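You operate a simulated robot arm through the tools that you are given. There is no shell and no other tool.

The job below is to be done with a simulated robot arm. You get a single attempt, and the scene is never put back.

TASK
Put things in order on the top of the grey table. At the end: the yellow grip tile is on the new red ink tub; two of the round weights from the top of the grey table are on the thick blue board; the short green roll stands where the yellow grip tile stood; whatever was shut is shut again. Leave all else as you found it, and nothing knocked over.
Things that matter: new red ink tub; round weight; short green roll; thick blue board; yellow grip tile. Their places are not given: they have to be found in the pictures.

The check looks at the end state, three seconds after you hand in, the way a careful person would. Anything else that was tipped, shoved, dropped, spilled or broken makes it a failure.

THE ROBOT
A 6-joint arm with a two-finger parallel gripper, fixed in place. Base frame: the origin is at the foot of the arm, x ahead of it, y to its left, z up; the work surface is at about z = 0. Lengths are in mm, angles in degrees, forces in N, time in s.
With the tool pointing down near the work surface it reaches from about 120 to 500 mm from the base axis. Its first joint turns from -72.0 to 72.0 degrees. Payload 0.65 kg.
Tool frame: the origin (TCP) lies between the finger pads and is the grasp point; the fingertips stand 25 mm ahead of it; z points along the fingers, y is the line along which they close. Largest opening 76 mm; finger width 18, thickness 10; the body of the gripper, 36 by 78 mm, starts 45 mm behind the TCP.
Orientation is told as [roll, pitch, yaw] about the base's x, y, z axes, in that order, counted from this pose: with the fingers straight down and closing along the base's y, the tool's x points along the base's -x, its y along +y and its z along -z.

THE INTERFACE
- The arm moves only by the tool move_arm. Its argument "deltas" is one flat list of numbers, 7 for each row, row after row: the finger opening in cm, from 0 to 7.6, then the shift along the base's x, y, z in units of 500 mm (1.0 is 500 mm), then the turn, a rotation vector about the base's x, y, z in units of 90 degrees (1.0 is 90 degrees). In form: [gripper, x, y, z, rx, ry, rz, gripper, x, y, z, rx, ry, rz, ...]. A call has 1 to 20 rows; each row is the pose to reach, as a shift and turn from the pose commanded when the call began. A call with a number of a shift or a turn outside -1 to 1 is refused whole. Each row takes 0.2 s and may step no farther than 50 mm and 8.6 degrees from the row before; otherwise, or with a gripper value out of range, the whole call is refused. A pose out of reach is approached as far as the arm can. The call stops where the force on the tool passes 40 N (or 10 N more than at its start, if that is more) or the arm is blocked; 0.2 s more then pass. Each finger travels about 108 mm/s and halts on what it meets, pressing with about 26 N; the grip force reading is that of the motor and also rises with nothing between the fingers. The clock runs only during rows and for 0.2 s after the last one: add rows that repeat a pose to give the fingers time. The reply holds the time, the measured pose of the TCP, the force on the tool along the base axes, the opening and the grip force, in the units named above and with some noise, with the torque about the TCP (base axes, N m) and any sound that the robot's microphone picked up.
- Cameras (640 x 400 px; columns grow to the right, rows downward): "scene" is fixed at [64.6, 281.6, 395.8]; the picture's right is [-0.67, -0.74, 0.00], its down [-0.48, 0.44, -0.76] and it looks along [0.56, -0.51, -0.65] (base axes); focal length 215 px, centre (320, 200). "wrist" rides on the gripper at [58, 11, -81] in the tool frame; the picture's right is [-0.18, 0.98, 0.00], its down [-0.75, -0.14, -0.64] and it looks along [-0.63, -0.12, 0.77] (tool axes); focal length 243 px, centre (320, 200).
- snapshot(camera): a new picture of that camera. The clock stands still meanwhile.
- measure_at(camera, pixels): there is no depth. For up to 12 entries [column, row, z] of the newest picture of that camera ("zoom" is the newest enlarged one), the place [x, y] in the base frame at which the ray of that pixel passes the height z, good to about 2 mm. The clock stands still meanwhile.
- zoom(camera, box): a new picture of the part [left, top, right, bottom] of that camera's present view, enlarged. The clock stands still meanwhile.
- job_done(): hands the job in; it is judged then, once.

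Leave the gripper open and the arm clear of the work at the hand-in unless told otherwise.

The tools are called after "Call:" as name(argument=value, ...) on one line, values as JSON. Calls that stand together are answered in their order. move_arm: Moves the arm, as the interface text tells. Its arguments: {"type":"object","properties":{"deltas":{"type":"array","items":{"type":"number"}}},"required":["deltas"]} The other tools are called the same way: snapshot (camera) takes a picture; measure_at (camera, pixels) gives the place at which the rays of pixels pass given heights; zoom (camera, box) takes an enlarged picture of a part of a camera's view; job_done () hands the job in.

At the start:

```text
time: 0.0
tool_pos: [257.2, 83.3, 252.8]
tool_rot: [0.0, 0.0, -0.1]
wrist_force: [0.8, -0.2, 0.0]
ft_torque: [0.03, 0.05, 0.0]
gripper_width: 76.1
gripper_force: 0.0
```

scene: 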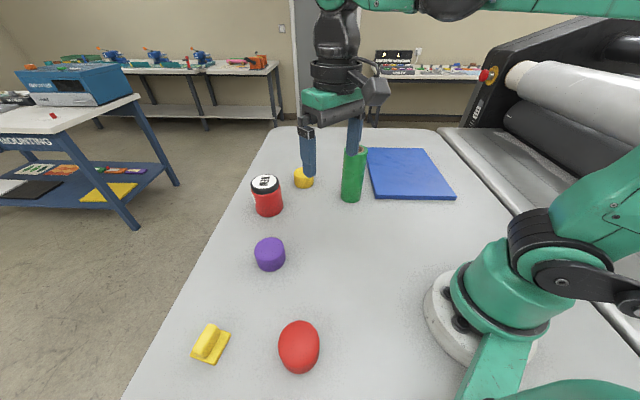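
wrist: 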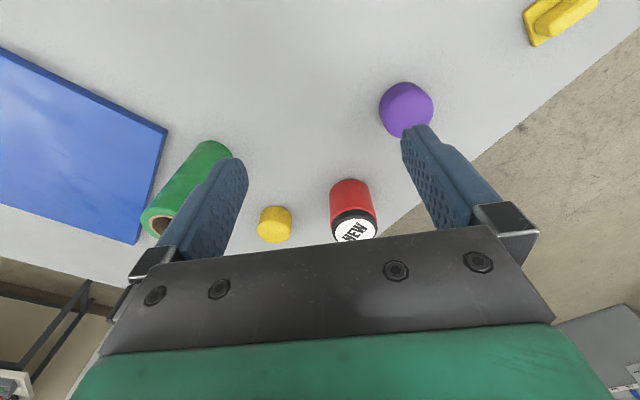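

I see, in the scene picture: a yellow grip tile near (210,343), a red rounded object near (299,347), a purple cylinder near (270,254), a red tub with a NEW lid near (267,195), a yellow cylinder near (304,178), a green roll near (353,175) and a blue board near (408,173). I will zoom in on them to see details.

Call:
zoom(camera="scene", box=[230, 130, 390, 230])

Call:
zoom(camera="scene", box=[170, 220, 362, 390])

Call:
zoom(camera="wrist", box=[130, 60, 450, 260])

```text
4.00 times, centred on (310, 180) of scene
```

zoom: 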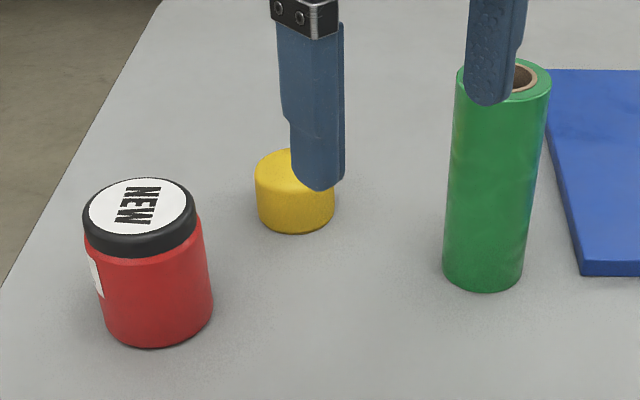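

```text
2.35 times, centred on (266, 305) of scene
```

zoom: 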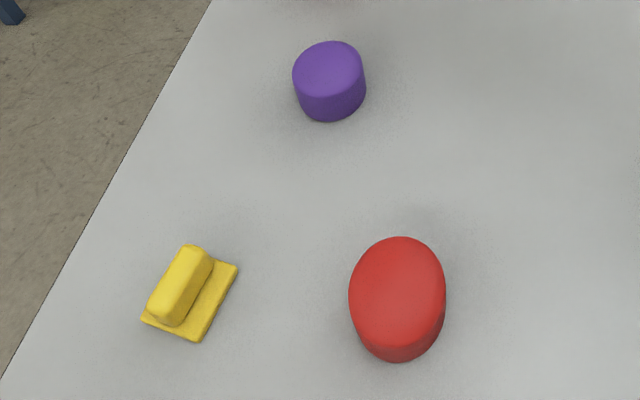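

```text
2.00 times, centred on (290, 160) of wrist
```

zoom: 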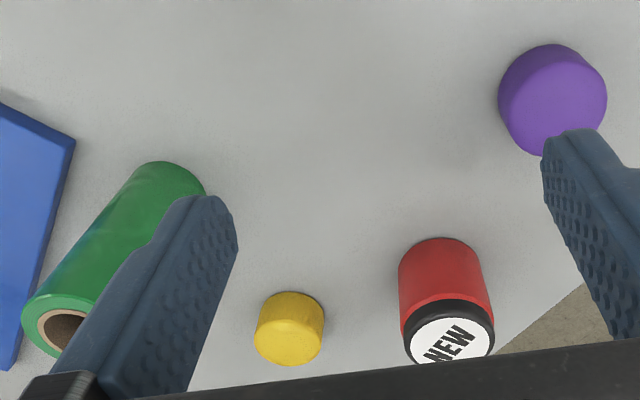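

The things on the table are small in the picture, so I will zoom in tighter on each one, starting with the purple weight around (270,254), and then measure edges from that enlarged picture.

Call:
zoom(camera="scene", box=[230, 229, 310, 279])

```text
8.00 times, centred on (270, 254) of scene
```

zoom: 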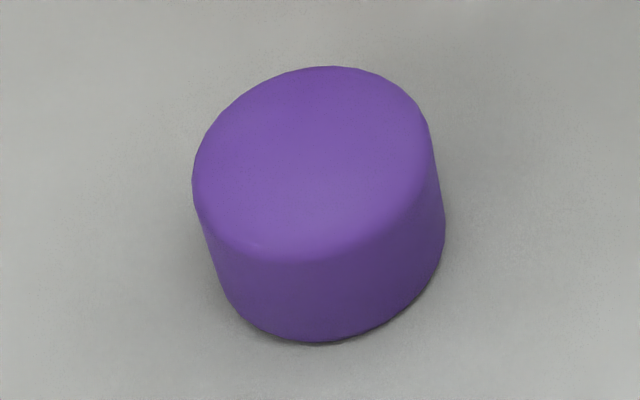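

The purple weight's bottom rim is at about (240,318), (315,343) and (443,245) in the enlarged picture, and its top rim at (193,180), (430,140), (333,66) and (290,262). I will measure these at some trial heights.

Call:
measure_at(camera="zoom", pixels=[[240, 318, 0], [315, 343, 0], [400, 310, 0], [443, 245, 0], [193, 180, 25], [430, 140, 25], [333, 66, 25], [290, 262, 25], [193, 180, 35], [430, 140, 35], [333, 66, 35], [290, 262, 35]])

Call:
zoom(camera="scene", box=[259, 317, 339, 377])

```text
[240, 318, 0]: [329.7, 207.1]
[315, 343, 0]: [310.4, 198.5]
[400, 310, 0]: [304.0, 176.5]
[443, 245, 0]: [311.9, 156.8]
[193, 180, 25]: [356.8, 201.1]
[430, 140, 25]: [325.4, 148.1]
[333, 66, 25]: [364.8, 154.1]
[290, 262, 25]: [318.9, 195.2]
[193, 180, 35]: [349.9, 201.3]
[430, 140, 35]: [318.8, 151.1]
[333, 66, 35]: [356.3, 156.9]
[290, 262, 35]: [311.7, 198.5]
```

```text
6.67 times, centred on (299, 347) of scene
```

zoom: 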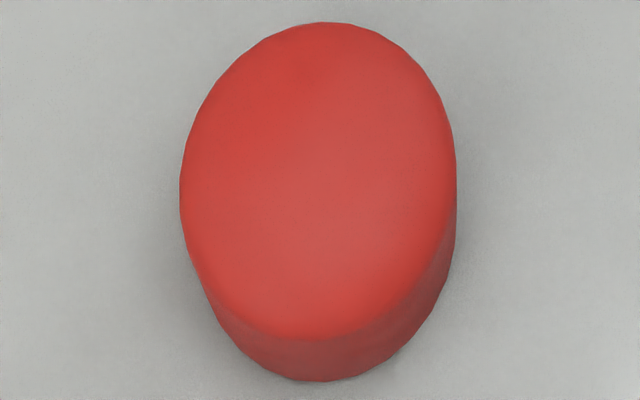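

The purple weight comes out as a cylinder of about 60 mm across, centred near (334,177), about 35 mm tall. Next is the red one: its top rim runs through (181,200), (456,150), (325,22) and (300,340), and its bottom rim through (240,350), (320,382) and (410,335) in this enlarged picture.

Call:
measure_at(camera="zoom", pixels=[[235, 350, 0], [310, 381, 0], [360, 373, 0], [410, 335, 0], [448, 265, 0], [181, 190, 25], [456, 150, 25], [325, 22, 25], [300, 340, 25], [181, 190, 35], [456, 150, 35], [325, 22, 35]])

Call:
zoom(camera="scene", box=[170, 318, 250, 368])

```text
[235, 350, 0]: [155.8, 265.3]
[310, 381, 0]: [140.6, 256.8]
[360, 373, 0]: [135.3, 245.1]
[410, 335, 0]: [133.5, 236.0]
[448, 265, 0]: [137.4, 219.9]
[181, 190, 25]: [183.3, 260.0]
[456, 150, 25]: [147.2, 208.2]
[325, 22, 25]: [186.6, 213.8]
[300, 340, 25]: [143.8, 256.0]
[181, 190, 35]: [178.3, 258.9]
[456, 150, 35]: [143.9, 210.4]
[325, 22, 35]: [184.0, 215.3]
```

```text
8.00 times, centred on (210, 343) of scene
```

zoom: 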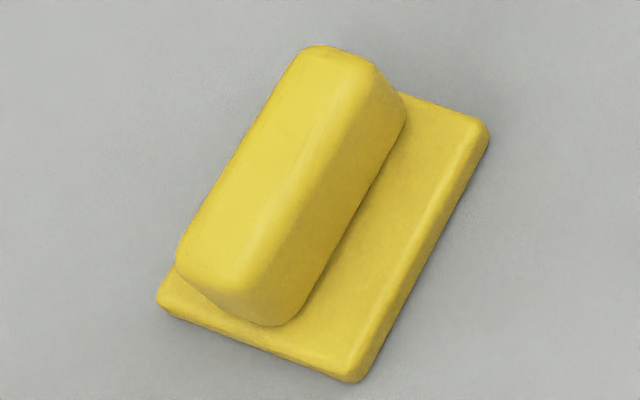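

The red weight is also about 60 mm across, centred near (162,236). Now the yellow grip tile: plate corners near (158,303), (355,382), (489,140) and bar ends near (318,48)/(400,100) and (180,270)/(285,325). I measure those at trial heights.

Call:
measure_at(camera="zoom", pixels=[[158, 308, 0], [352, 383, 0], [490, 142, 0], [158, 295, 8], [355, 365, 8], [485, 125, 8], [285, 325, 8], [405, 118, 8], [315, 46, 30], [378, 70, 30], [180, 250, 30], [250, 290, 30]])

Call:
zoom(camera="scene", box=[230, 165, 326, 225])

```text
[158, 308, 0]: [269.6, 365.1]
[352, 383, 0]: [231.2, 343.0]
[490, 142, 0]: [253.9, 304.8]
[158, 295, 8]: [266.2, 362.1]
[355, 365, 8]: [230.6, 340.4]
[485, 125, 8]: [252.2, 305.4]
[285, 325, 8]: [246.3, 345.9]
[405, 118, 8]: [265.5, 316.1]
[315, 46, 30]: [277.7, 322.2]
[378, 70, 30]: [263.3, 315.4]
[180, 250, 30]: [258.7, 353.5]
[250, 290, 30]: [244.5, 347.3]
```

```text
6.67 times, centred on (278, 195) of scene
```

zoom: 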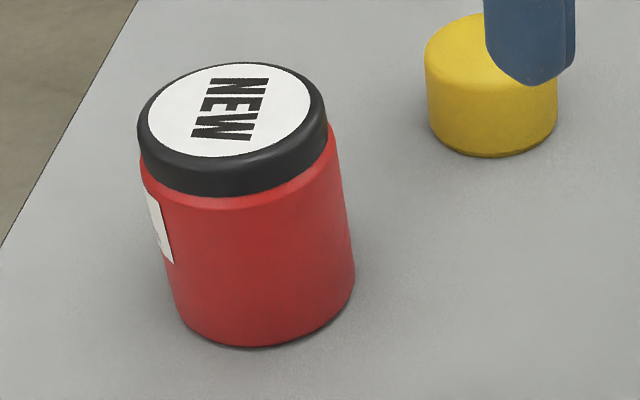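

The tile's plate is a square of about 45 mm centred near (262,335), with its bar running along about -59°. Now the tub: bottom rim (185,330), (250,347), (350,290); lid rim (138,125), (325,95), (245,63), (200,195). The yellow weight is partly hidden by a finger; its bottom rim is at (432,130), (490,157), (555,120).

Call:
measure_at(camera="zoom", pixels=[[180, 323, 0], [250, 347, 0], [320, 325, 0], [354, 280, 0], [138, 125, 60], [326, 100, 60], [230, 63, 60], [138, 125, 70], [326, 100, 70], [230, 63, 70], [148, 120, 70], [310, 100, 70]])

Call:
measure_at(camera="zoom", pixels=[[432, 130, 0], [460, 150, 0], [490, 157, 0], [525, 150, 0], [555, 125, 0], [425, 55, 25], [425, 55, 35], [470, 15, 25], [470, 15, 35], [480, 96, 30]])

Call:
zoom(camera="scene", box=[320, 135, 416, 210])

```text
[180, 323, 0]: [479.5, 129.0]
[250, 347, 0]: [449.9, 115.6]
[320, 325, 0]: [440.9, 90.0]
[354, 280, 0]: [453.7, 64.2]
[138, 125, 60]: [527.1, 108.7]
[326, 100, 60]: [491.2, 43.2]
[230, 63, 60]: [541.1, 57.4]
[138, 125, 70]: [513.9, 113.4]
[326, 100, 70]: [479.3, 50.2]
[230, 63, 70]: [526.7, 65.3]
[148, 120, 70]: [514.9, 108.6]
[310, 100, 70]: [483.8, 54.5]
```

```text
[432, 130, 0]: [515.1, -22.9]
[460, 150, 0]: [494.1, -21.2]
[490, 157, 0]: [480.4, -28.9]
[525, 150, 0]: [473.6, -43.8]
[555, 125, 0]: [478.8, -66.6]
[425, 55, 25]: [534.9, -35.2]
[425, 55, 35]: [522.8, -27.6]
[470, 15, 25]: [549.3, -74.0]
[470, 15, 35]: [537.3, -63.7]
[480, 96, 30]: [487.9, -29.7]
```

```text
5.33 times, centred on (368, 172) of scene
```

zoom: 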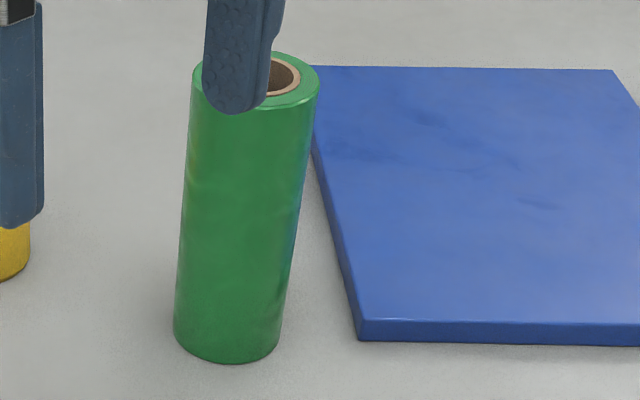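

The tub is about 72 mm across, centred near (476,93), and the yellow weight is near (503,-51), about at the reach limit. So the purple and red weights are the better choice. Now I measure the green roll (bottom rim (175,330), (225,363), (281,335); top rim (192,80), (320,80)) and the board corners (360,342), (356,320), (313,145), (313,66), (612,70).

Call:
measure_at(camera="zoom", pixels=[[175, 335, 0], [200, 356, 0], [228, 363, 0], [260, 355, 0], [280, 338, 0], [192, 85, 100], [320, 80, 100], [275, 52, 100], [360, 342, 0], [358, 320, 12], [313, 66, 12], [612, 70, 12]])

Call:
measure_at(camera="zoom", pixels=[[192, 85, 120], [320, 80, 120], [275, 52, 120], [192, 85, 140], [320, 80, 140], [275, 52, 140], [358, 320, 15], [358, 320, 20], [612, 70, 15], [638, 345, 0], [638, 322, 15]])

Call:
zoom(camera="scene", box=[340, 130, 500, 230])

```text
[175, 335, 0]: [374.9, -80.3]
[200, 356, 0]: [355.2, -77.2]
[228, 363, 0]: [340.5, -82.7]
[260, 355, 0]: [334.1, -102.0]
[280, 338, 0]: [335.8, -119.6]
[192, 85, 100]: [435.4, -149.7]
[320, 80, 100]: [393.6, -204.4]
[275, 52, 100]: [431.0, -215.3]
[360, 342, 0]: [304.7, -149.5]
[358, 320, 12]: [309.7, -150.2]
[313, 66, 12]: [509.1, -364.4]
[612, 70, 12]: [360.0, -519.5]
```

```text
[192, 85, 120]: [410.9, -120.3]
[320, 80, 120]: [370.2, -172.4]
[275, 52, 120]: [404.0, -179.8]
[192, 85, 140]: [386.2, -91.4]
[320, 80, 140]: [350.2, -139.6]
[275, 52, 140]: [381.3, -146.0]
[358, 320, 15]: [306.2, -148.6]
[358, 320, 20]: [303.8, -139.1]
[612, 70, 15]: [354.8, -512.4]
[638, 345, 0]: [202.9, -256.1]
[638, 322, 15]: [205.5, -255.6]
```

```text
4.00 times, centred on (420, 180) of scene
```

zoom: 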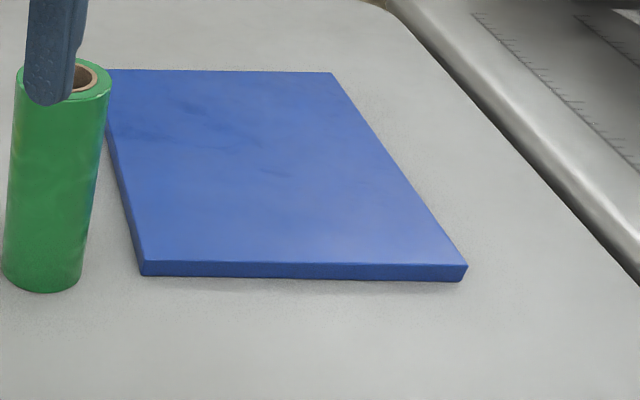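

I have what I need for the plan: tile onto the tub lid first, then the green roll (about 58 mm across, 146 mm tall, near (362,-106)) to the freed spot, then the purple and red weights onto the board. First I move the open gripper over the tile at (262,335), turning it -60° so that the fingers will close across the bar, and coming down to about z = 180.

Call:
move_arm(deltas=[7.6, 0.001, 0.05, -0.01, 0, 0, -0.0667, 7.6, 0.002, 0.1, -0.02, 0, 0, -0.1333, 7.6, 0.003, 0.15, -0.03, 0, 0, -0.2, 7.6, 0.004, 0.2, -0.04, 0, 0, -0.2667, 7.6, 0.005, 0.25, -0.05, 0, 0, -0.3333, 7.6, 0.006, 0.3, -0.065, 0, 0, -0.4, 7.6, 0.007, 0.35, -0.085, 0, 0, -0.4667, 7.6, 0.008, 0.4, -0.105, 0, 0, -0.5333, 7.6, 0.009, 0.45, -0.125, 0, 0, -0.6, 7.6, 0.0096, 0.5034, -0.1456, 0, 0, -0.6667, 7.6, 0.0096, 0.5034, -0.1456, 0, 0, -0.6667])

```text
time: 2.4
tool_pos: [261.5, 334.3, 178.9]
tool_rot: [0.1, 0.0, -60.1]
wrist_force: [0.0, 0.2, -0.8]
ft_torque: [0.03, 0.01, -0.03]
gripper_width: 76.1
gripper_force: 0.0
```

The arm reached (261.5, 334.3, 178.9) at yaw -60. Now I look with both cameras.

Call:
snapshot(camera="wrist")

Call:
snapshot(camera="scene")

```text
taken
```

wrist: 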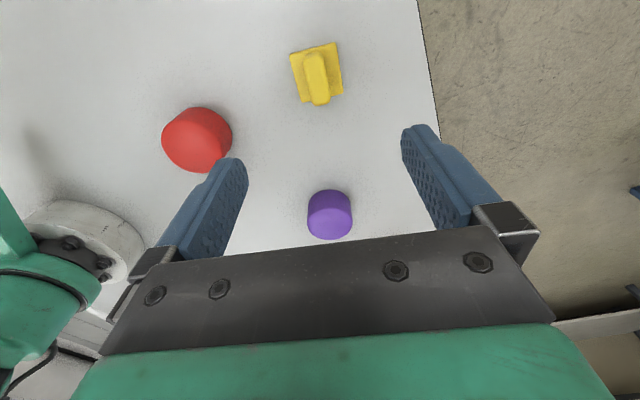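

```text
taken
```

scene: 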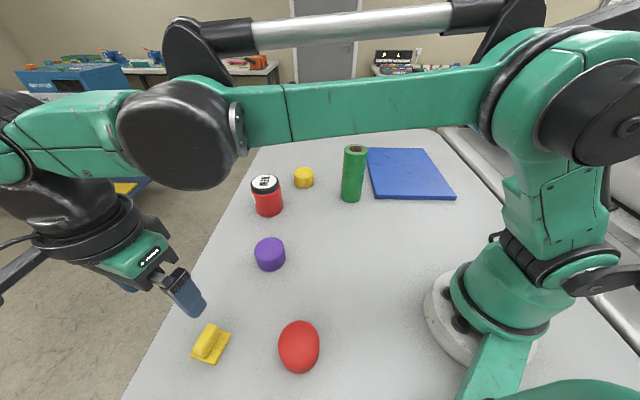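

The wrist picture shows the tile at about (317,73) between the fingers' directions. I zoom in on it and measure its edges. The scene view now shows the yellow weight and the roll unobstructed, so I zoom there too.

Call:
zoom(camera="scene", box=[245, 135, 373, 215])

Call:
zoom(camera="wrist", box=[277, 30, 357, 120])

```text
5.00 times, centred on (309, 175) of scene
```

zoom: 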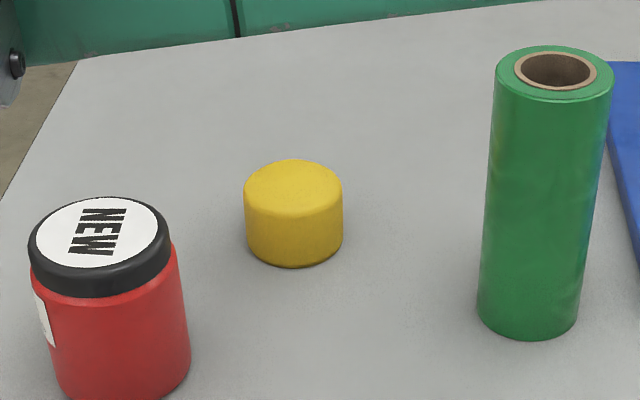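

```text
4.44 times, centred on (317, 75) of wrist
```

zoom: 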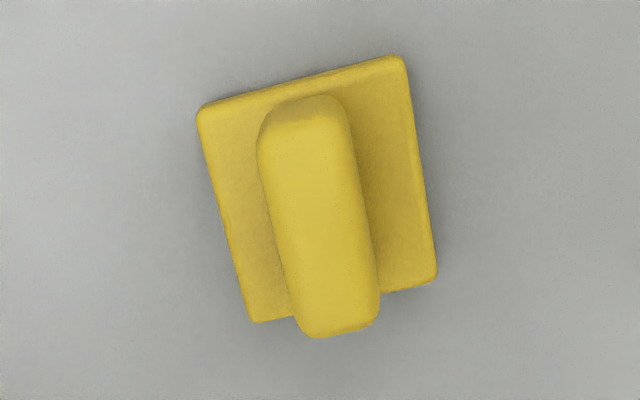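

In this enlarged wrist picture the plate corners are at (199,108), (404,58), (437,282), (251,322), and the bar's top edges at about (258,145), (348,125), (380,310), (295,315). I measure them at plate and bar heights.

Call:
measure_at(camera="zoom", pixels=[[199, 108, 6], [404, 58, 6], [437, 282, 6], [251, 322, 6], [258, 145, 28], [348, 125, 28], [380, 310, 28], [295, 315, 28], [312, 98, 28], [340, 338, 28], [277, 230, 28], [365, 220, 28]])

```text
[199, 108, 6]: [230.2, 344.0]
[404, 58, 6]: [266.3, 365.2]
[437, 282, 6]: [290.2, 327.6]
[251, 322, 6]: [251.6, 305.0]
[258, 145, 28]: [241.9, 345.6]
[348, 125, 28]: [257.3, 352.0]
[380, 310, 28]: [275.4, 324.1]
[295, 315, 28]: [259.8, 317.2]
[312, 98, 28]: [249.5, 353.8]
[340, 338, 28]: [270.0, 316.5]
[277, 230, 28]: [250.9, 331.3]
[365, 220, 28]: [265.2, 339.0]
```

The plate centre comes out at about (260.3,335.3), with its edges along 30°, so the -60° yaw fits; the bar is about 16 mm wide and 30 mm high. I will open to 40 mm and go down to about z = 38, so that the fingertips stop a bit above the plate.

Call:
move_arm(deltas=[4.4, -0.002, 0.001, -0.05, 0, 0, 0, 4.4, -0.002, 0.001, -0.11, 0, 0, 0, 4.4, -0.002, 0.001, -0.17, 0, 0, 0, 4.4, -0.002, 0.001, -0.21, 0, 0, 0, 4.4, -0.002, 0.001, -0.24, 0, 0, 0, 4.4, -0.002, 0.001, -0.26, 0, 0, 0, 4.4, -0.002, 0.001, -0.275, 0, 0, 0, 4.4, -0.002, 0.001, -0.283, 0, 0, 0, 4.4, -0.002, 0.001, -0.283, 0, 0, 0])

Call:
zoom(camera="scene", box=[150, 290, 278, 370])

Call:
snapshot(camera="wrist")

```text
time: 4.4
tool_pos: [259.5, 335.4, 38.3]
tool_rot: [0.1, 0.0, -60.0]
wrist_force: [-0.4, 0.1, -0.1]
ft_torque: [-0.02, 0.0, 0.01]
gripper_width: 44.0
gripper_force: 0.0
```

```text
5.00 times, centred on (214, 330) of scene
```

zoom: 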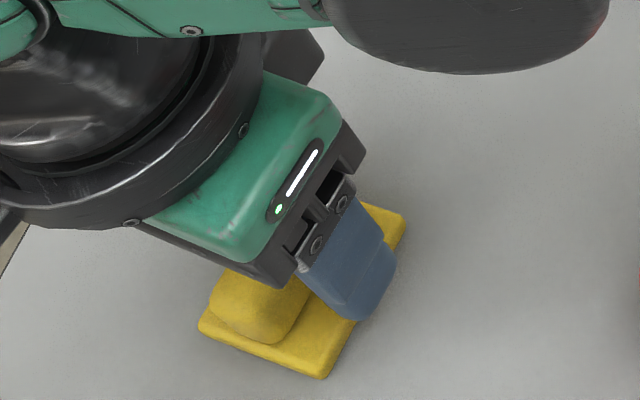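

```text
taken
```

wrist: 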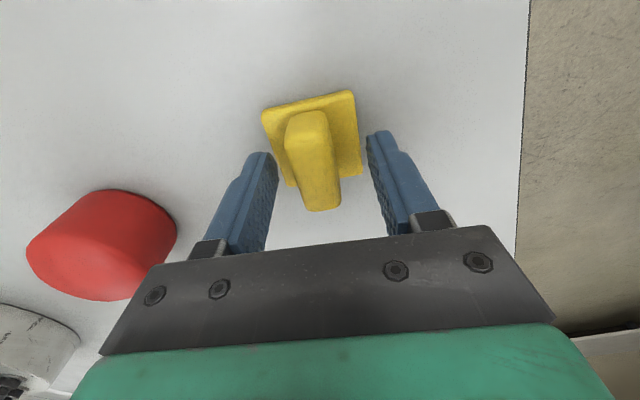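

The fingers straddle the bar. I check in the wrist picture where the bar's ends ((308,113) and (325,208)) and the plate corners ((262,112), (354,92), (362,176)) lie.

Call:
measure_at(camera="wrist", pixels=[[308, 113, 30], [322, 205, 30], [288, 125, 30], [328, 118, 30], [342, 200, 30], [306, 205, 30], [262, 112, 6], [353, 92, 6], [362, 175, 6], [288, 187, 6]])

```text
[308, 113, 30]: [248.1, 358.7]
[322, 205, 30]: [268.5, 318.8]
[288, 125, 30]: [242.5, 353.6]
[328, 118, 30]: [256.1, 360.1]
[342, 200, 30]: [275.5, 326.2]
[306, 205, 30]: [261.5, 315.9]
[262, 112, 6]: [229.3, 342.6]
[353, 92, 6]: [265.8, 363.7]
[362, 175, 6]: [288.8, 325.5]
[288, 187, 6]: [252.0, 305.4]
```

The TCP sits over the bar's centre (within about 2 mm). I close the fingers now and wait a few rows.

Call:
move_arm(deltas=[2.4, 0, 0, 0, 0, 0, 0, 0, 0, 0, 0, 0, 0, 0, 0, 0, 0, 0, 0, 0, 0, 0, 0, 0, 0, 0, 0, 0])

Call:
snapshot(camera="wrist")

```text
time: 5.4
tool_pos: [261.0, 336.3, 38.8]
tool_rot: [0.1, -0.1, -60.0]
wrist_force: [-0.4, 0.2, -0.7]
ft_torque: [0.04, 0.02, -0.02]
gripper_width: 17.5
gripper_force: 26.1
```

```text
taken
```

wrist: 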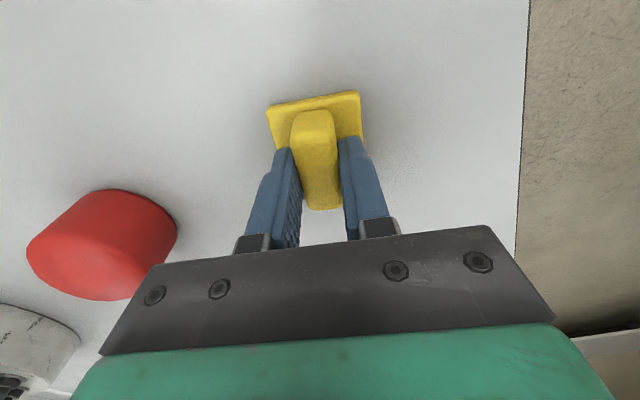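

The grip holds at 17.5 mm with 26 N. Now I lift straight up by 160 mm and check that the tile comes along.

Call:
move_arm(deltas=[0, 0, 0, 0.01, 0, 0, 0, 0, 0, 0, 0.03, 0, 0, 0, 0, 0, 0, 0.07, 0, 0, 0, 0, 0, 0, 0.12, 0, 0, 0, 0, 0, 0, 0.18, 0, 0, 0, 0, 0, 0, 0.24, 0, 0, 0, 0, 0, 0, 0.3, 0, 0, 0, 0, 0, 0, 0.34, 0, 0, 0, 0, 0, 0, 0.34, 0, 0, 0])

Call:
snapshot(camera="wrist")

Call:
snapshot(camera="scene")

```text
time: 7.4
tool_pos: [260.1, 334.8, 209.0]
tool_rot: [0.1, 0.0, -60.0]
wrist_force: [-0.3, 1.6, -1.3]
ft_torque: [0.04, -0.01, -0.02]
gripper_width: 17.8
gripper_force: 26.4
```

```text
taken
```

wrist: 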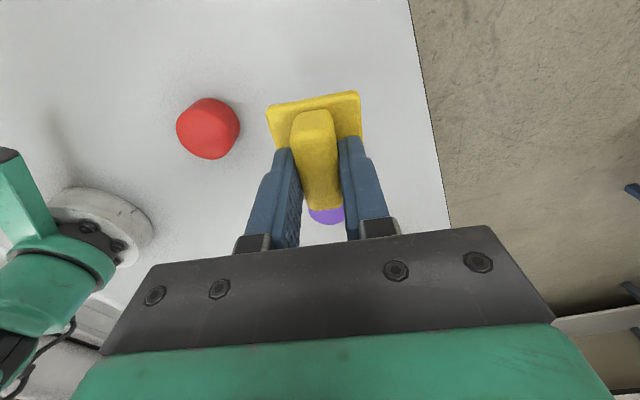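

```text
taken
```

scene: 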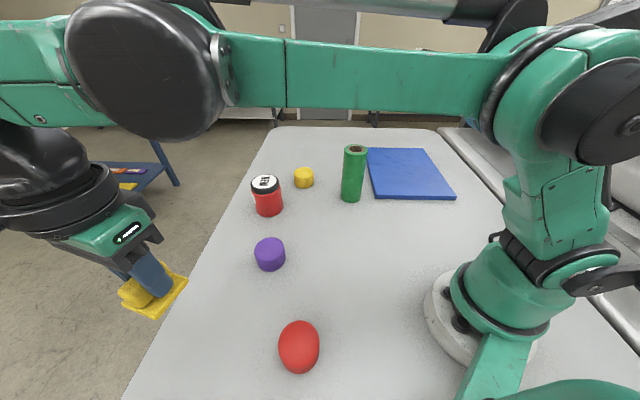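

The tile is held level. Now I need a precise tub position and lid height; I zoom the scene camera on the tub around (267,195).

Call:
zoom(camera="scene", box=[227, 170, 307, 220])

```text
8.00 times, centred on (267, 195) of scene
```

zoom: 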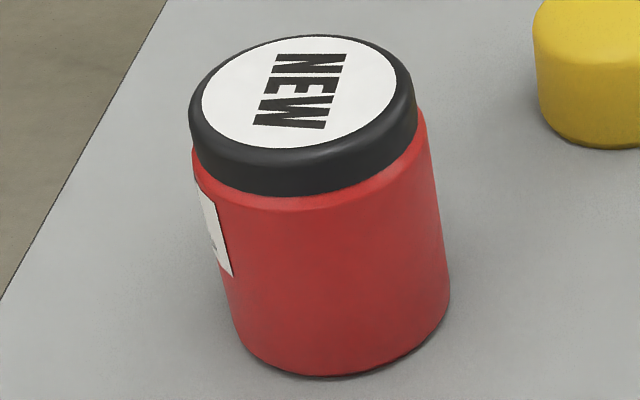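

The white label disc runs from (201,103) to (396,80), (305,37) to (285,149), so its centre is near (299,91). I measure that at several heights, and the bottom rim points (245,355), (320,378), (400,352), (450,290).

Call:
measure_at(camera="zoom", pixels=[[299, 91, 75], [299, 91, 80], [299, 91, 85], [299, 91, 90], [245, 355, 0], [280, 372, 0], [320, 378, 0], [360, 372, 0], [400, 352, 0], [435, 318, 0], [450, 290, 0]])

Call:
measure_at(camera="zoom", pixels=[[201, 103, 85], [396, 80, 85], [305, 37, 85], [285, 149, 85], [193, 130, 75], [415, 100, 75]])

```text
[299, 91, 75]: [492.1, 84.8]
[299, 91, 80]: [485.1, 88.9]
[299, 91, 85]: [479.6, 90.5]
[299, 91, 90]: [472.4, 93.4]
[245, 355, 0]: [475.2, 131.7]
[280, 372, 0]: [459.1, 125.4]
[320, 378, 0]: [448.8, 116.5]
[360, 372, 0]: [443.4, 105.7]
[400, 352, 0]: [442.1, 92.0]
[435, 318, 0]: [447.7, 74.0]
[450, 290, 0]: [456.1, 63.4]
```

```text
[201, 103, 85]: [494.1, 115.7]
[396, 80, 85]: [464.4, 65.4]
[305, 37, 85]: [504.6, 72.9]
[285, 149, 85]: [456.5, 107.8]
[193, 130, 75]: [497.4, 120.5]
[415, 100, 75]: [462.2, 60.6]
```

The lid centre is at about (478.5, 92) with its top at about z = 86. The tile was gripped with the TCP about 38.5 mm above its underside, so it should rest at TCP z ≈ 124. I carry it over at about z = 180 in 30 mm steps.

Call:
move_arm(deltas=[0, 0.02, -0.022, -0.005, 0, 0, 0, 0, 0.06, -0.067, -0.01, 0, 0, 0, 0, 0.1, -0.112, -0.015, 0, 0, 0, 0, 0.14, -0.157, -0.02, 0, 0, 0, 0, 0.18, -0.202, -0.025, 0, 0, 0, 0, 0.22, -0.246, -0.03, 0, 0, 0, 0, 0.26, -0.291, -0.035, 0, 0, 0, 0, 0.3, -0.336, -0.04, 0, 0, 0, 0, 0.34, -0.381, -0.045, 0, 0, 0, 0, 0.38, -0.425, -0.05, 0, 0, 0, 0, 0.415, -0.465, -0.055, 0, 0, 0, 0, 0.435, -0.487, -0.057, 0, 0, 0, 0, 0.435, -0.487, -0.057, 0, 0, 0])

Call:
snapshot(camera="wrist")

Call:
snapshot(camera="scene")

```text
time: 10.2
tool_pos: [466.9, 89.0, 175.7]
tool_rot: [0.1, 0.0, -60.0]
wrist_force: [0.0, 0.0, -0.9]
ft_torque: [-0.01, -0.01, 0.0]
gripper_width: 17.6
gripper_force: 26.3
out of reach, approached as far as the arm can: row 11, 12, 13
```

```text
taken
```

wrist: 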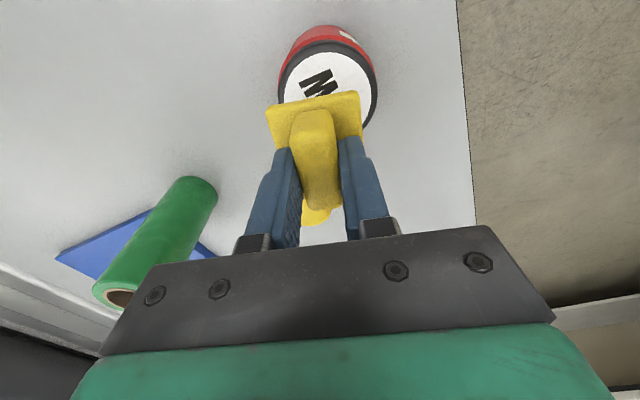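

```text
taken
```

scene: 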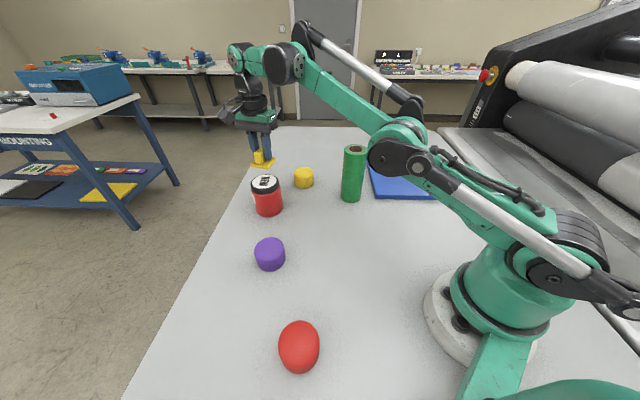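

Two things show here: the arm stopped short at (466.9, 89.0, 175.7), at the edge of its reach for this height, and the tile is still held level. The reach grows lower down, so I go down 28 mm and see where it ends up (the tile's underside would then be at about 108, still above the lid).

Call:
move_arm(deltas=[0, 0, 0, -0.02, 0, 0, 0, 0, 0, 0, -0.04, 0, 0, 0, 0, 0, 0, -0.056, 0, 0, 0, 0, 0, 0, -0.056, 0, 0, 0])

```text
time: 11.2
tool_pos: [469.0, 90.4, 150.4]
tool_rot: [0.0, 0.0, -60.0]
wrist_force: [-0.5, -1.1, -0.5]
ft_torque: [0.01, 0.02, 0.0]
gripper_width: 17.3
gripper_force: 25.8
```

Now at (469.0, 90.4, 150.4) with no reach warning. I shift outward about 9.5 mm and down to about z = 138 to get over the lid centre.

Call:
move_arm(deltas=[0, 0.004, 0.001, -0.015, 0, 0, 0, 0, 0.012, 0.002, -0.024, 0, 0, 0, 0, 0.019, 0.003, -0.024, 0, 0, 0, 0, 0.019, 0.003, -0.024, 0, 0, 0])

Call:
snapshot(camera="wrist")

Call:
zoom(camera="scene", box=[220, 135, 316, 220])

```text
time: 12.2
tool_pos: [476.3, 91.5, 136.5]
tool_rot: [0.1, 0.0, -60.1]
wrist_force: [0.4, 0.5, -0.1]
ft_torque: [0.04, 0.01, 0.03]
gripper_width: 17.5
gripper_force: 25.9
out of reach, approached as far as the arm can: row 1
```

```text
taken
```

wrist: 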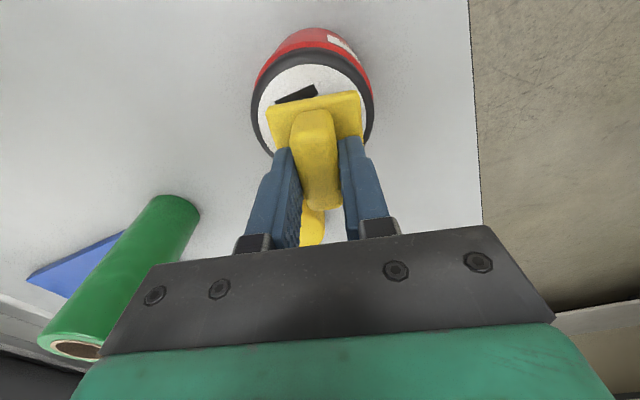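

```text
4.71 times, centred on (268, 178) of scene
```

zoom: 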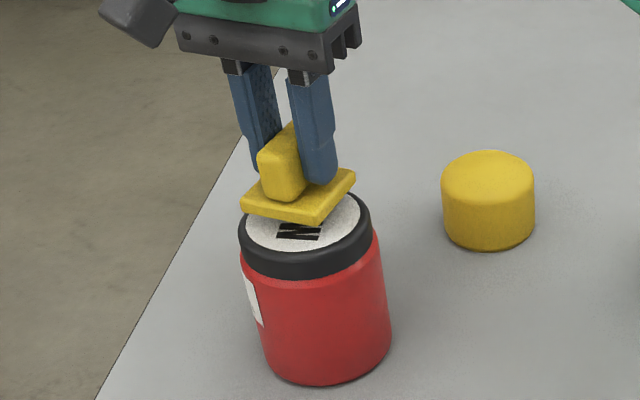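

The tile hovers over the lid. In the wrist picture I measure the lid's rim: left (252,98), right (373,105), lower left (268,152), and the label's far edge (308,64), to check the centre from this camera.

Call:
measure_at(camera="wrist", pixels=[[252, 98, 82], [373, 105, 82], [268, 153, 82], [366, 140, 82], [308, 53, 82], [308, 64, 86], [259, 112, 86], [366, 92, 86], [276, 84, 86], [340, 67, 86]])

```text
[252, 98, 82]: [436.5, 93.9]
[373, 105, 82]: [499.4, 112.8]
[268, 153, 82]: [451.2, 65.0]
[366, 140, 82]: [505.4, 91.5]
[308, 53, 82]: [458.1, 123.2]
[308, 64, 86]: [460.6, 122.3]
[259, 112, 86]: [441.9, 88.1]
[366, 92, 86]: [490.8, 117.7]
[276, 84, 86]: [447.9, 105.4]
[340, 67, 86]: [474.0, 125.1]
```

The wrist camera puts the lid centre near (471,93), the scene camera near (478.5,92); I take about (474,93). I shift 2 mm back and 1 mm left, and go down 10 mm in small rows, watching the force.

Call:
move_arm(deltas=[0, -0.004, 0.002, -0.004, 0, 0, 0, 0, -0.004, 0.002, -0.01, 0, 0, 0, 0, -0.004, 0.002, -0.014, 0, 0, 0, 0, -0.004, 0.002, -0.018, 0, 0, 0, 0, -0.004, 0.002, -0.02, 0, 0, 0])

Call:
zoom(camera="scene", box=[227, 160, 307, 220])

```text
time: 13.4
tool_pos: [476.8, 92.2, 127.0]
tool_rot: [0.2, 0.1, -60.0]
wrist_force: [3.5, 0.5, 13.1]
ft_torque: [0.15, -0.14, -0.01]
gripper_width: 17.6
gripper_force: 26.4
out of reach, approached as far as the arm can: row 3, 4, 5
```

```text
6.67 times, centred on (267, 190) of scene
```

zoom: 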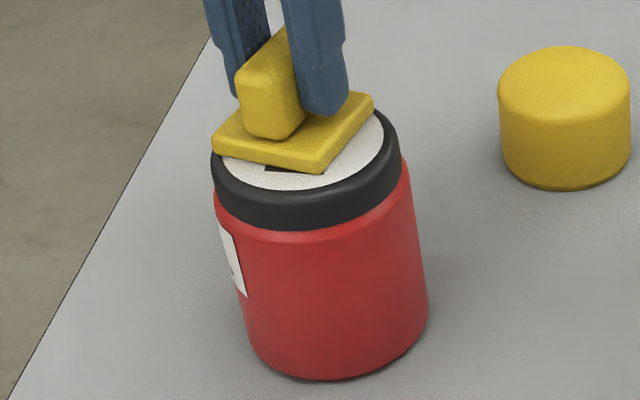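

The tile has touched the lid (13 N upward at TCP z = 127), but in the picture it sits about 6 mm too far outward: its plate centre is near (293,124), while the label centre is near (302,142). I lift it 7 mm, shift 6 mm back towards the base and look again before lowering.

Call:
move_arm(deltas=[0, 0, 0, 0.008, 0, 0, 0, 0, 0, 0, 0.014, 0, 0, 0, 0, -0.006, 0, 0.014, 0, 0, 0, 0, -0.012, 0, 0.014, 0, 0, 0, 0, -0.012, 0, 0.014, 0, 0, 0])

Call:
zoom(camera="scene", box=[227, 160, 307, 220])

Call:
snapshot(camera="wrist")

```text
time: 14.6
tool_pos: [468.3, 92.9, 133.5]
tool_rot: [0.1, 0.1, -60.0]
wrist_force: [-0.2, -0.4, -1.5]
ft_torque: [0.01, 0.01, -0.01]
gripper_width: 17.5
gripper_force: 25.5
```

```text
6.67 times, centred on (267, 190) of scene
```

zoom: 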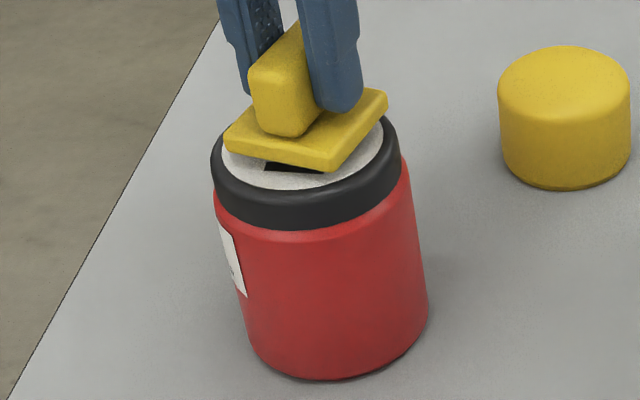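

```text
taken
```

wrist: 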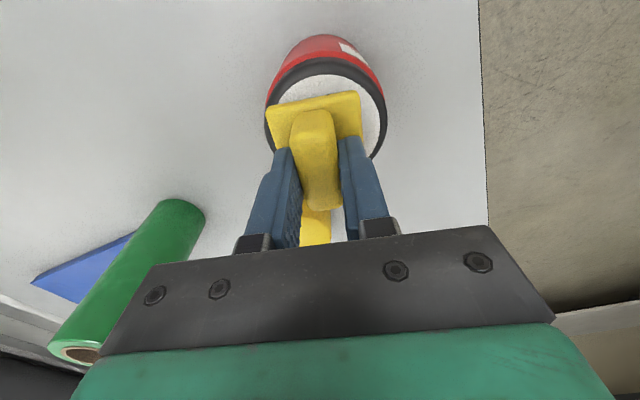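

Now the tile's plate centre projects onto about (306,142), against the label centre at (302.5,142.5), so it's within 2 mm. I lower it about 6.5 mm slowly until it touches.

Call:
move_arm(deltas=[0, 0, 0, -0.004, 0, 0, 0, 0, 0, 0, -0.008, 0, 0, 0, 0, 0, 0, -0.0115, 0, 0, 0, 0, 0, 0, -0.013, 0, 0, 0, 0, 0, 0, -0.013, 0, 0, 0])

Call:
zoom(camera="scene", box=[227, 160, 307, 220])

```text
time: 15.8
tool_pos: [468.8, 92.0, 127.4]
tool_rot: [0.1, 0.0, -59.9]
wrist_force: [2.9, 1.3, 24.5]
ft_torque: [0.05, -0.03, -0.02]
gripper_width: 17.2
gripper_force: 26.2
```

```text
6.67 times, centred on (267, 190) of scene
```

zoom: 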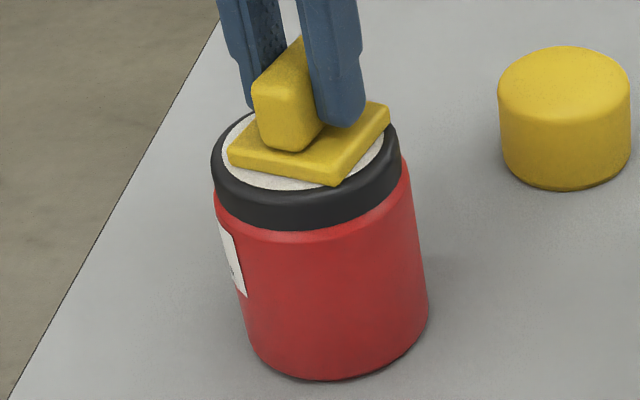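

It rests on the lid, with 24.5 N of push. I ease up 1 mm, open the fingers to 50 mm and then rise straight by about 24 mm so that the tips clear the bar.

Call:
move_arm(deltas=[0, 0, 0, 0.002, 0, 0, 0, 5.0, 0, 0, 0.002, 0, 0, 0, 5.0, 0, 0, 0.002, 0, 0, 0, 5.0, 0, 0, 0.002, 0, 0, 0])

Call:
zoom(camera="scene", box=[227, 160, 307, 220])

```text
time: 16.8
tool_pos: [468.7, 91.3, 128.3]
tool_rot: [0.3, 0.0, -60.1]
wrist_force: [-0.5, 1.0, 0.2]
ft_torque: [0.03, 0.0, 0.03]
gripper_width: 50.0
gripper_force: 0.1
```

```text
6.67 times, centred on (267, 190) of scene
```

zoom: 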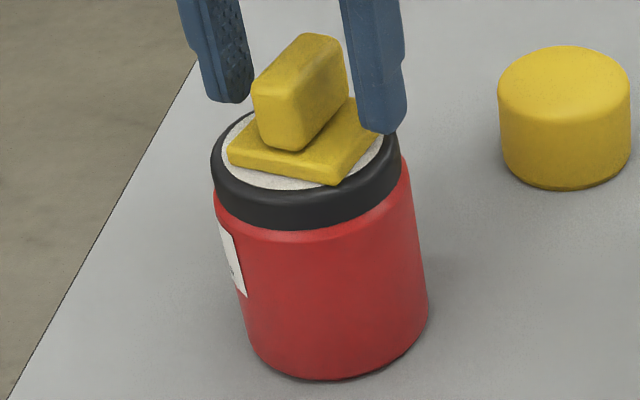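

The tile sits flat on the lid and both fingers are clear of the bar. Now I rise straight up 30 mm, looking for any drag.

Call:
move_arm(deltas=[5.0, 0, 0, 0.015, 0, 0, 0, 5.0, 0, 0, 0.03, 0, 0, 0, 5.0, 0, 0, 0.045, 0, 0, 0, 5.0, -0.005, 0, 0.06, 0, 0, 0])

Call:
zoom(camera="scene", box=[227, 140, 323, 220])

```text
time: 17.8
tool_pos: [465.8, 91.7, 159.3]
tool_rot: [0.1, 0.0, -60.0]
wrist_force: [-0.1, 0.2, 0.5]
ft_torque: [0.03, 0.0, 0.02]
gripper_width: 49.8
gripper_force: 0.1
```

```text
5.00 times, centred on (275, 180) of scene
```

zoom: 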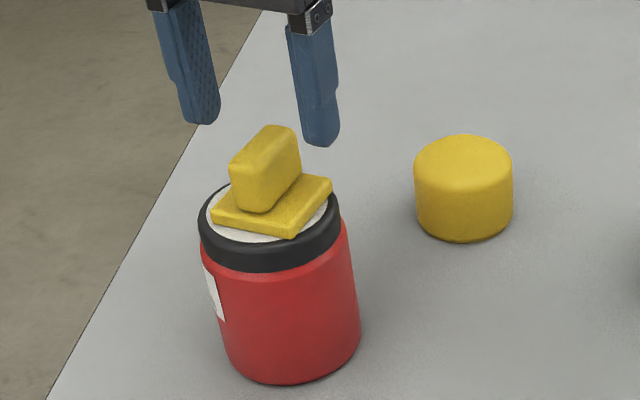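

The tile stands on the lid undisturbed. Next, the green roll: I rise and move over it, near (362,-106), at z ≈ 240 with the fingers fully open and the yaw kept at -60°.

Call:
move_arm(deltas=[5.0, -0.02, -0.02, 0.03, 0, 0, 0, 5.0, -0.05, -0.07, 0.07, 0, 0, 0, 6.0, -0.08, -0.13, 0.11, 0, 0, 0, 7.6, -0.11, -0.19, 0.14, 0, 0, 0, 7.6, -0.14, -0.25, 0.16, 0, 0, 0, 7.6, -0.17, -0.31, 0.16, 0, 0, 0, 7.6, -0.195, -0.36, 0.16, 0, 0, 0, 7.6, -0.2076, -0.3954, 0.16, 0, 0, 0, 7.6, -0.2076, -0.3954, 0.16, 0, 0, 0])

Call:
snapshot(camera="wrist")

Call:
snapshot(camera="scene")

```text
time: 19.8
tool_pos: [361.4, -106.3, 238.0]
tool_rot: [0.2, 0.0, -60.0]
wrist_force: [0.0, 0.1, -1.0]
ft_torque: [0.0, 0.01, 0.0]
gripper_width: 76.1
gripper_force: 0.0
```

```text
taken
```

wrist: 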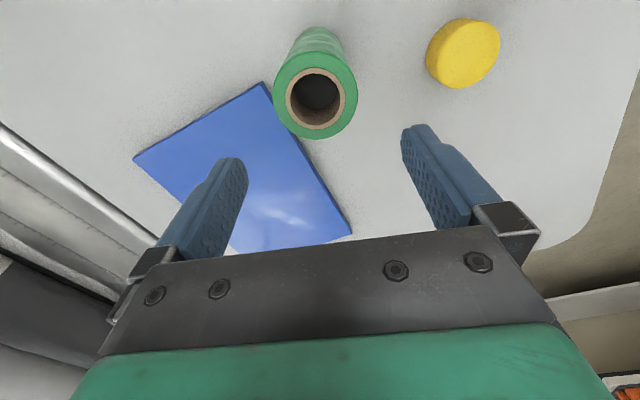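

```text
taken
```

scene: 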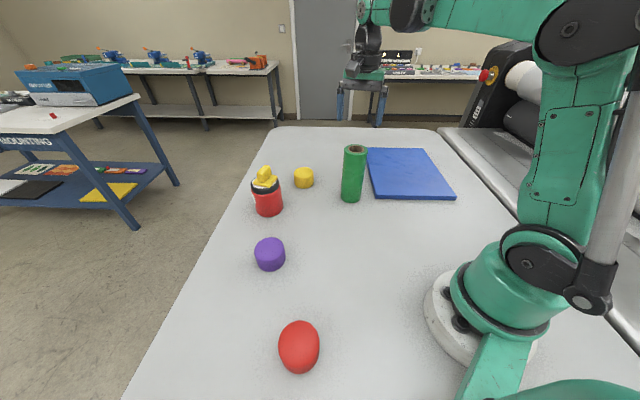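

The wrist camera sees the roll's open top ring at about (315,96), radius about 42 px. I measure the ring at trial heights, and the board's corners at (265,83), (133,158), (352,234) at its top height.

Call:
measure_at(camera="wrist", pixels=[[274, 92, 146], [357, 95, 146], [314, 53, 146], [316, 139, 146], [315, 96, 146], [274, 92, 140], [357, 95, 140], [315, 96, 140], [265, 83, 13], [133, 158, 13], [352, 234, 13]])

Call:
zoom(camera="scene", box=[325, 135, 405, 210])

```text
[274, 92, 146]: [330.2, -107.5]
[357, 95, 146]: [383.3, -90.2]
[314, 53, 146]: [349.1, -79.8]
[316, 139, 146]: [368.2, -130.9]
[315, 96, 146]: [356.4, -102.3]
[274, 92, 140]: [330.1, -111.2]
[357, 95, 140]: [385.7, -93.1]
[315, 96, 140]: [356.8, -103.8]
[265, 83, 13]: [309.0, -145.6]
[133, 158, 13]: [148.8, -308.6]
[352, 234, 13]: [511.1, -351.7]
```

```text
5.33 times, centred on (365, 172) of scene
```

zoom: 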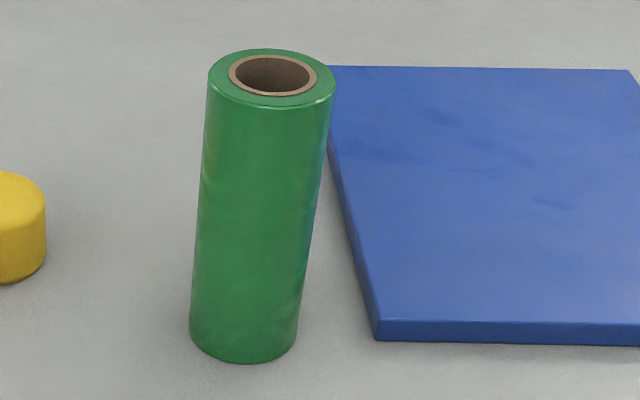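

The wrist view puts the roll's axis near (357,-102.5), the scene view near (362,-106). I remeasure the roll's bottom rim and top ring in this new scene enlargement to settle it.

Call:
measure_at(camera="zoom", pixels=[[192, 335, 0], [205, 349, 0], [225, 359, 0], [245, 362, 0], [268, 358, 0], [285, 349, 0], [296, 335, 0], [272, 79, 140], [272, 79, 146], [272, 75, 146], [272, 75, 150], [376, 342, 0]])

```text
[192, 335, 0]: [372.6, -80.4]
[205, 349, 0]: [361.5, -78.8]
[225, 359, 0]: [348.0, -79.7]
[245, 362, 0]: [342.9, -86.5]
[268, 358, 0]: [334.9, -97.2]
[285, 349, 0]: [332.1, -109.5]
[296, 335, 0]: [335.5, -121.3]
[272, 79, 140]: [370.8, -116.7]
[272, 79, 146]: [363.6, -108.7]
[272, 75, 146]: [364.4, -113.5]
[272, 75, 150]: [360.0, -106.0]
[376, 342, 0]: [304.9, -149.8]
```

The two cameras differ by only about 5 mm; I take the mean (358.7,-104.3). The roll is about 56 mm across, so there are 10 mm of room on each side. I go down to z ≈ 160, so that the tips are just below the roll's top, and look at the gaps.

Call:
move_arm(deltas=[7.6, -0.005, 0.003, -0.03, 0, 0, 0, 7.6, -0.005, 0.003, -0.07, 0, 0, 0, 7.6, -0.005, 0.003, -0.11, 0, 0, 0, 7.6, -0.005, 0.003, -0.14, 0, 0, 0, 7.6, -0.005, 0.003, -0.156, 0, 0, 0, 7.6, -0.005, 0.003, -0.156, 0, 0, 0])

Call:
snapshot(camera="wrist")

Call:
zoom(camera="scene", box=[310, 110, 406, 210])

```text
time: 21.2
tool_pos: [358.4, -104.9, 159.8]
tool_rot: [0.1, 0.0, -60.1]
wrist_force: [0.1, 0.3, 0.4]
ft_torque: [-0.04, -0.02, 0.01]
gripper_width: 76.1
gripper_force: 0.1
```

```text
taken
```

wrist: 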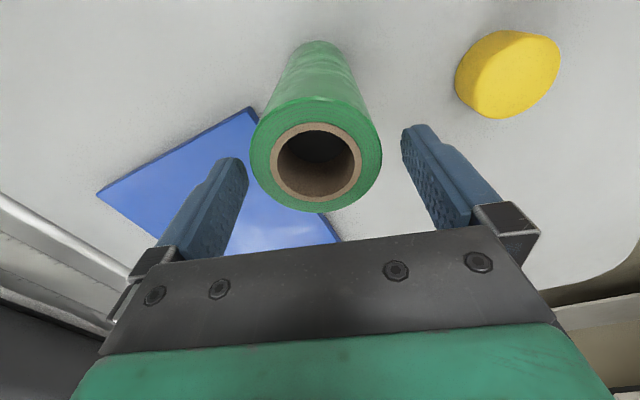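

```text
4.00 times, centred on (358, 160) of scene
```

zoom: 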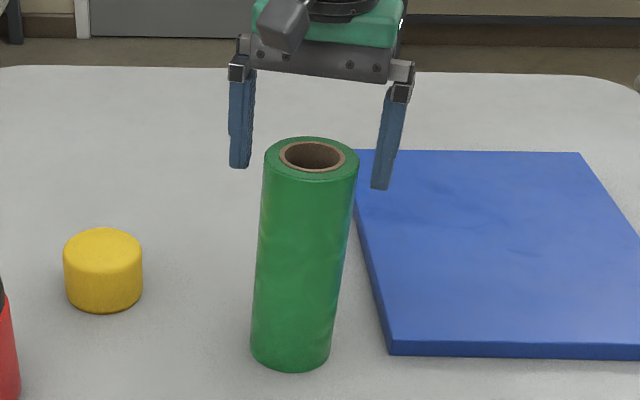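

The column offset is small (ring centre at (316,154), tool axis near (319,165)), so the roll is centred between the fingers. I measure the ring centre to correct the offset along the finger width.

Call:
measure_at(camera="wrist", pixels=[[316, 154, 146], [316, 154, 142], [250, 150, 146], [382, 155, 146], [316, 97, 146], [316, 212, 146], [316, 159, 146]])

```text
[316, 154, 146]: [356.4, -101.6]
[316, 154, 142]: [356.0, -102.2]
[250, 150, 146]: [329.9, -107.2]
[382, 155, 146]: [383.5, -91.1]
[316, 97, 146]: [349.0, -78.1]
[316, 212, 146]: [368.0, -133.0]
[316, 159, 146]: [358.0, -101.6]
```

The centre is at about (357.4,-102.3), just 2 mm from the tool axis. I shift by that and go down to z ≈ 112, which keeps the gripper body about 10 mm above the roll's top.

Call:
move_arm(deltas=[7.6, -0.003, 0.004, -0.01, 0, 0, 0, 7.6, -0.003, 0.004, -0.035, 0, 0, 0, 7.6, -0.003, 0.004, -0.06, 0, 0, 0, 7.6, -0.003, 0.004, -0.08, 0, 0, 0, 7.6, -0.003, 0.004, -0.094, 0, 0, 0, 7.6, -0.003, 0.004, -0.094, 0, 0, 0])

Call:
snapshot(camera="wrist")

Call:
zoom(camera="scene", box=[310, 110, 406, 210])

```text
time: 22.6
tool_pos: [358.1, -102.2, 111.8]
tool_rot: [0.1, 0.0, -60.0]
wrist_force: [-0.9, 0.6, -0.8]
ft_torque: [-0.03, 0.04, -0.01]
gripper_width: 76.0
gripper_force: 0.1
```

```text
taken
```

wrist: 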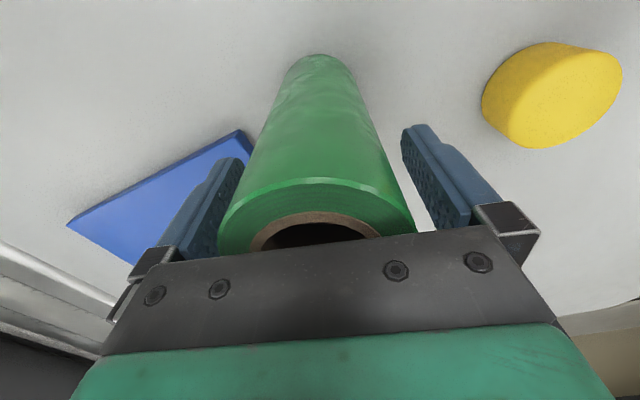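

```text
4.00 times, centred on (358, 160) of scene
```

zoom: 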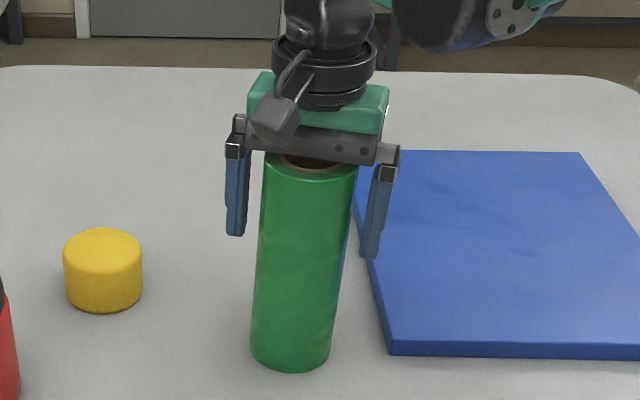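

The roll is centred between the fingers, with about 10 mm on each side. I close gently in small steps and then grip.

Call:
move_arm(deltas=[7.0, 0, 0, 0, 0, 0, 0, 6.4, 0, 0, 0, 0, 0, 0, 6.0, 0, 0, 0, 0, 0, 0, 5.8, 0, 0, 0, 0, 0, 0, 5.6, 0, 0, 0, 0, 0, 0, 5.4, 0, 0, 0, 0, 0, 0, 5.0, 0, 0, 0, 0, 0, 0, 4.0, 0, 0, 0, 0, 0, 0, 4.0, 0, 0, 0, 0, 0, 0])

Call:
zoom(camera="scene", box=[310, 110, 406, 210])

```text
time: 24.6
tool_pos: [357.7, -102.0, 111.8]
tool_rot: [0.0, -0.1, -60.0]
wrist_force: [-0.6, -0.6, 1.4]
ft_torque: [-0.1, 0.17, 0.01]
gripper_width: 57.0
gripper_force: 26.1
```

```text
4.00 times, centred on (358, 160) of scene
```

zoom: 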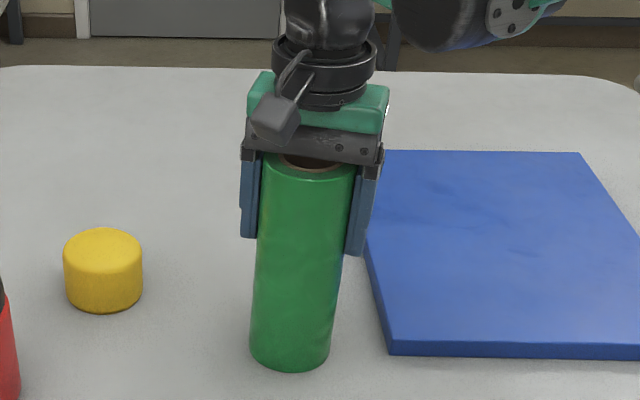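

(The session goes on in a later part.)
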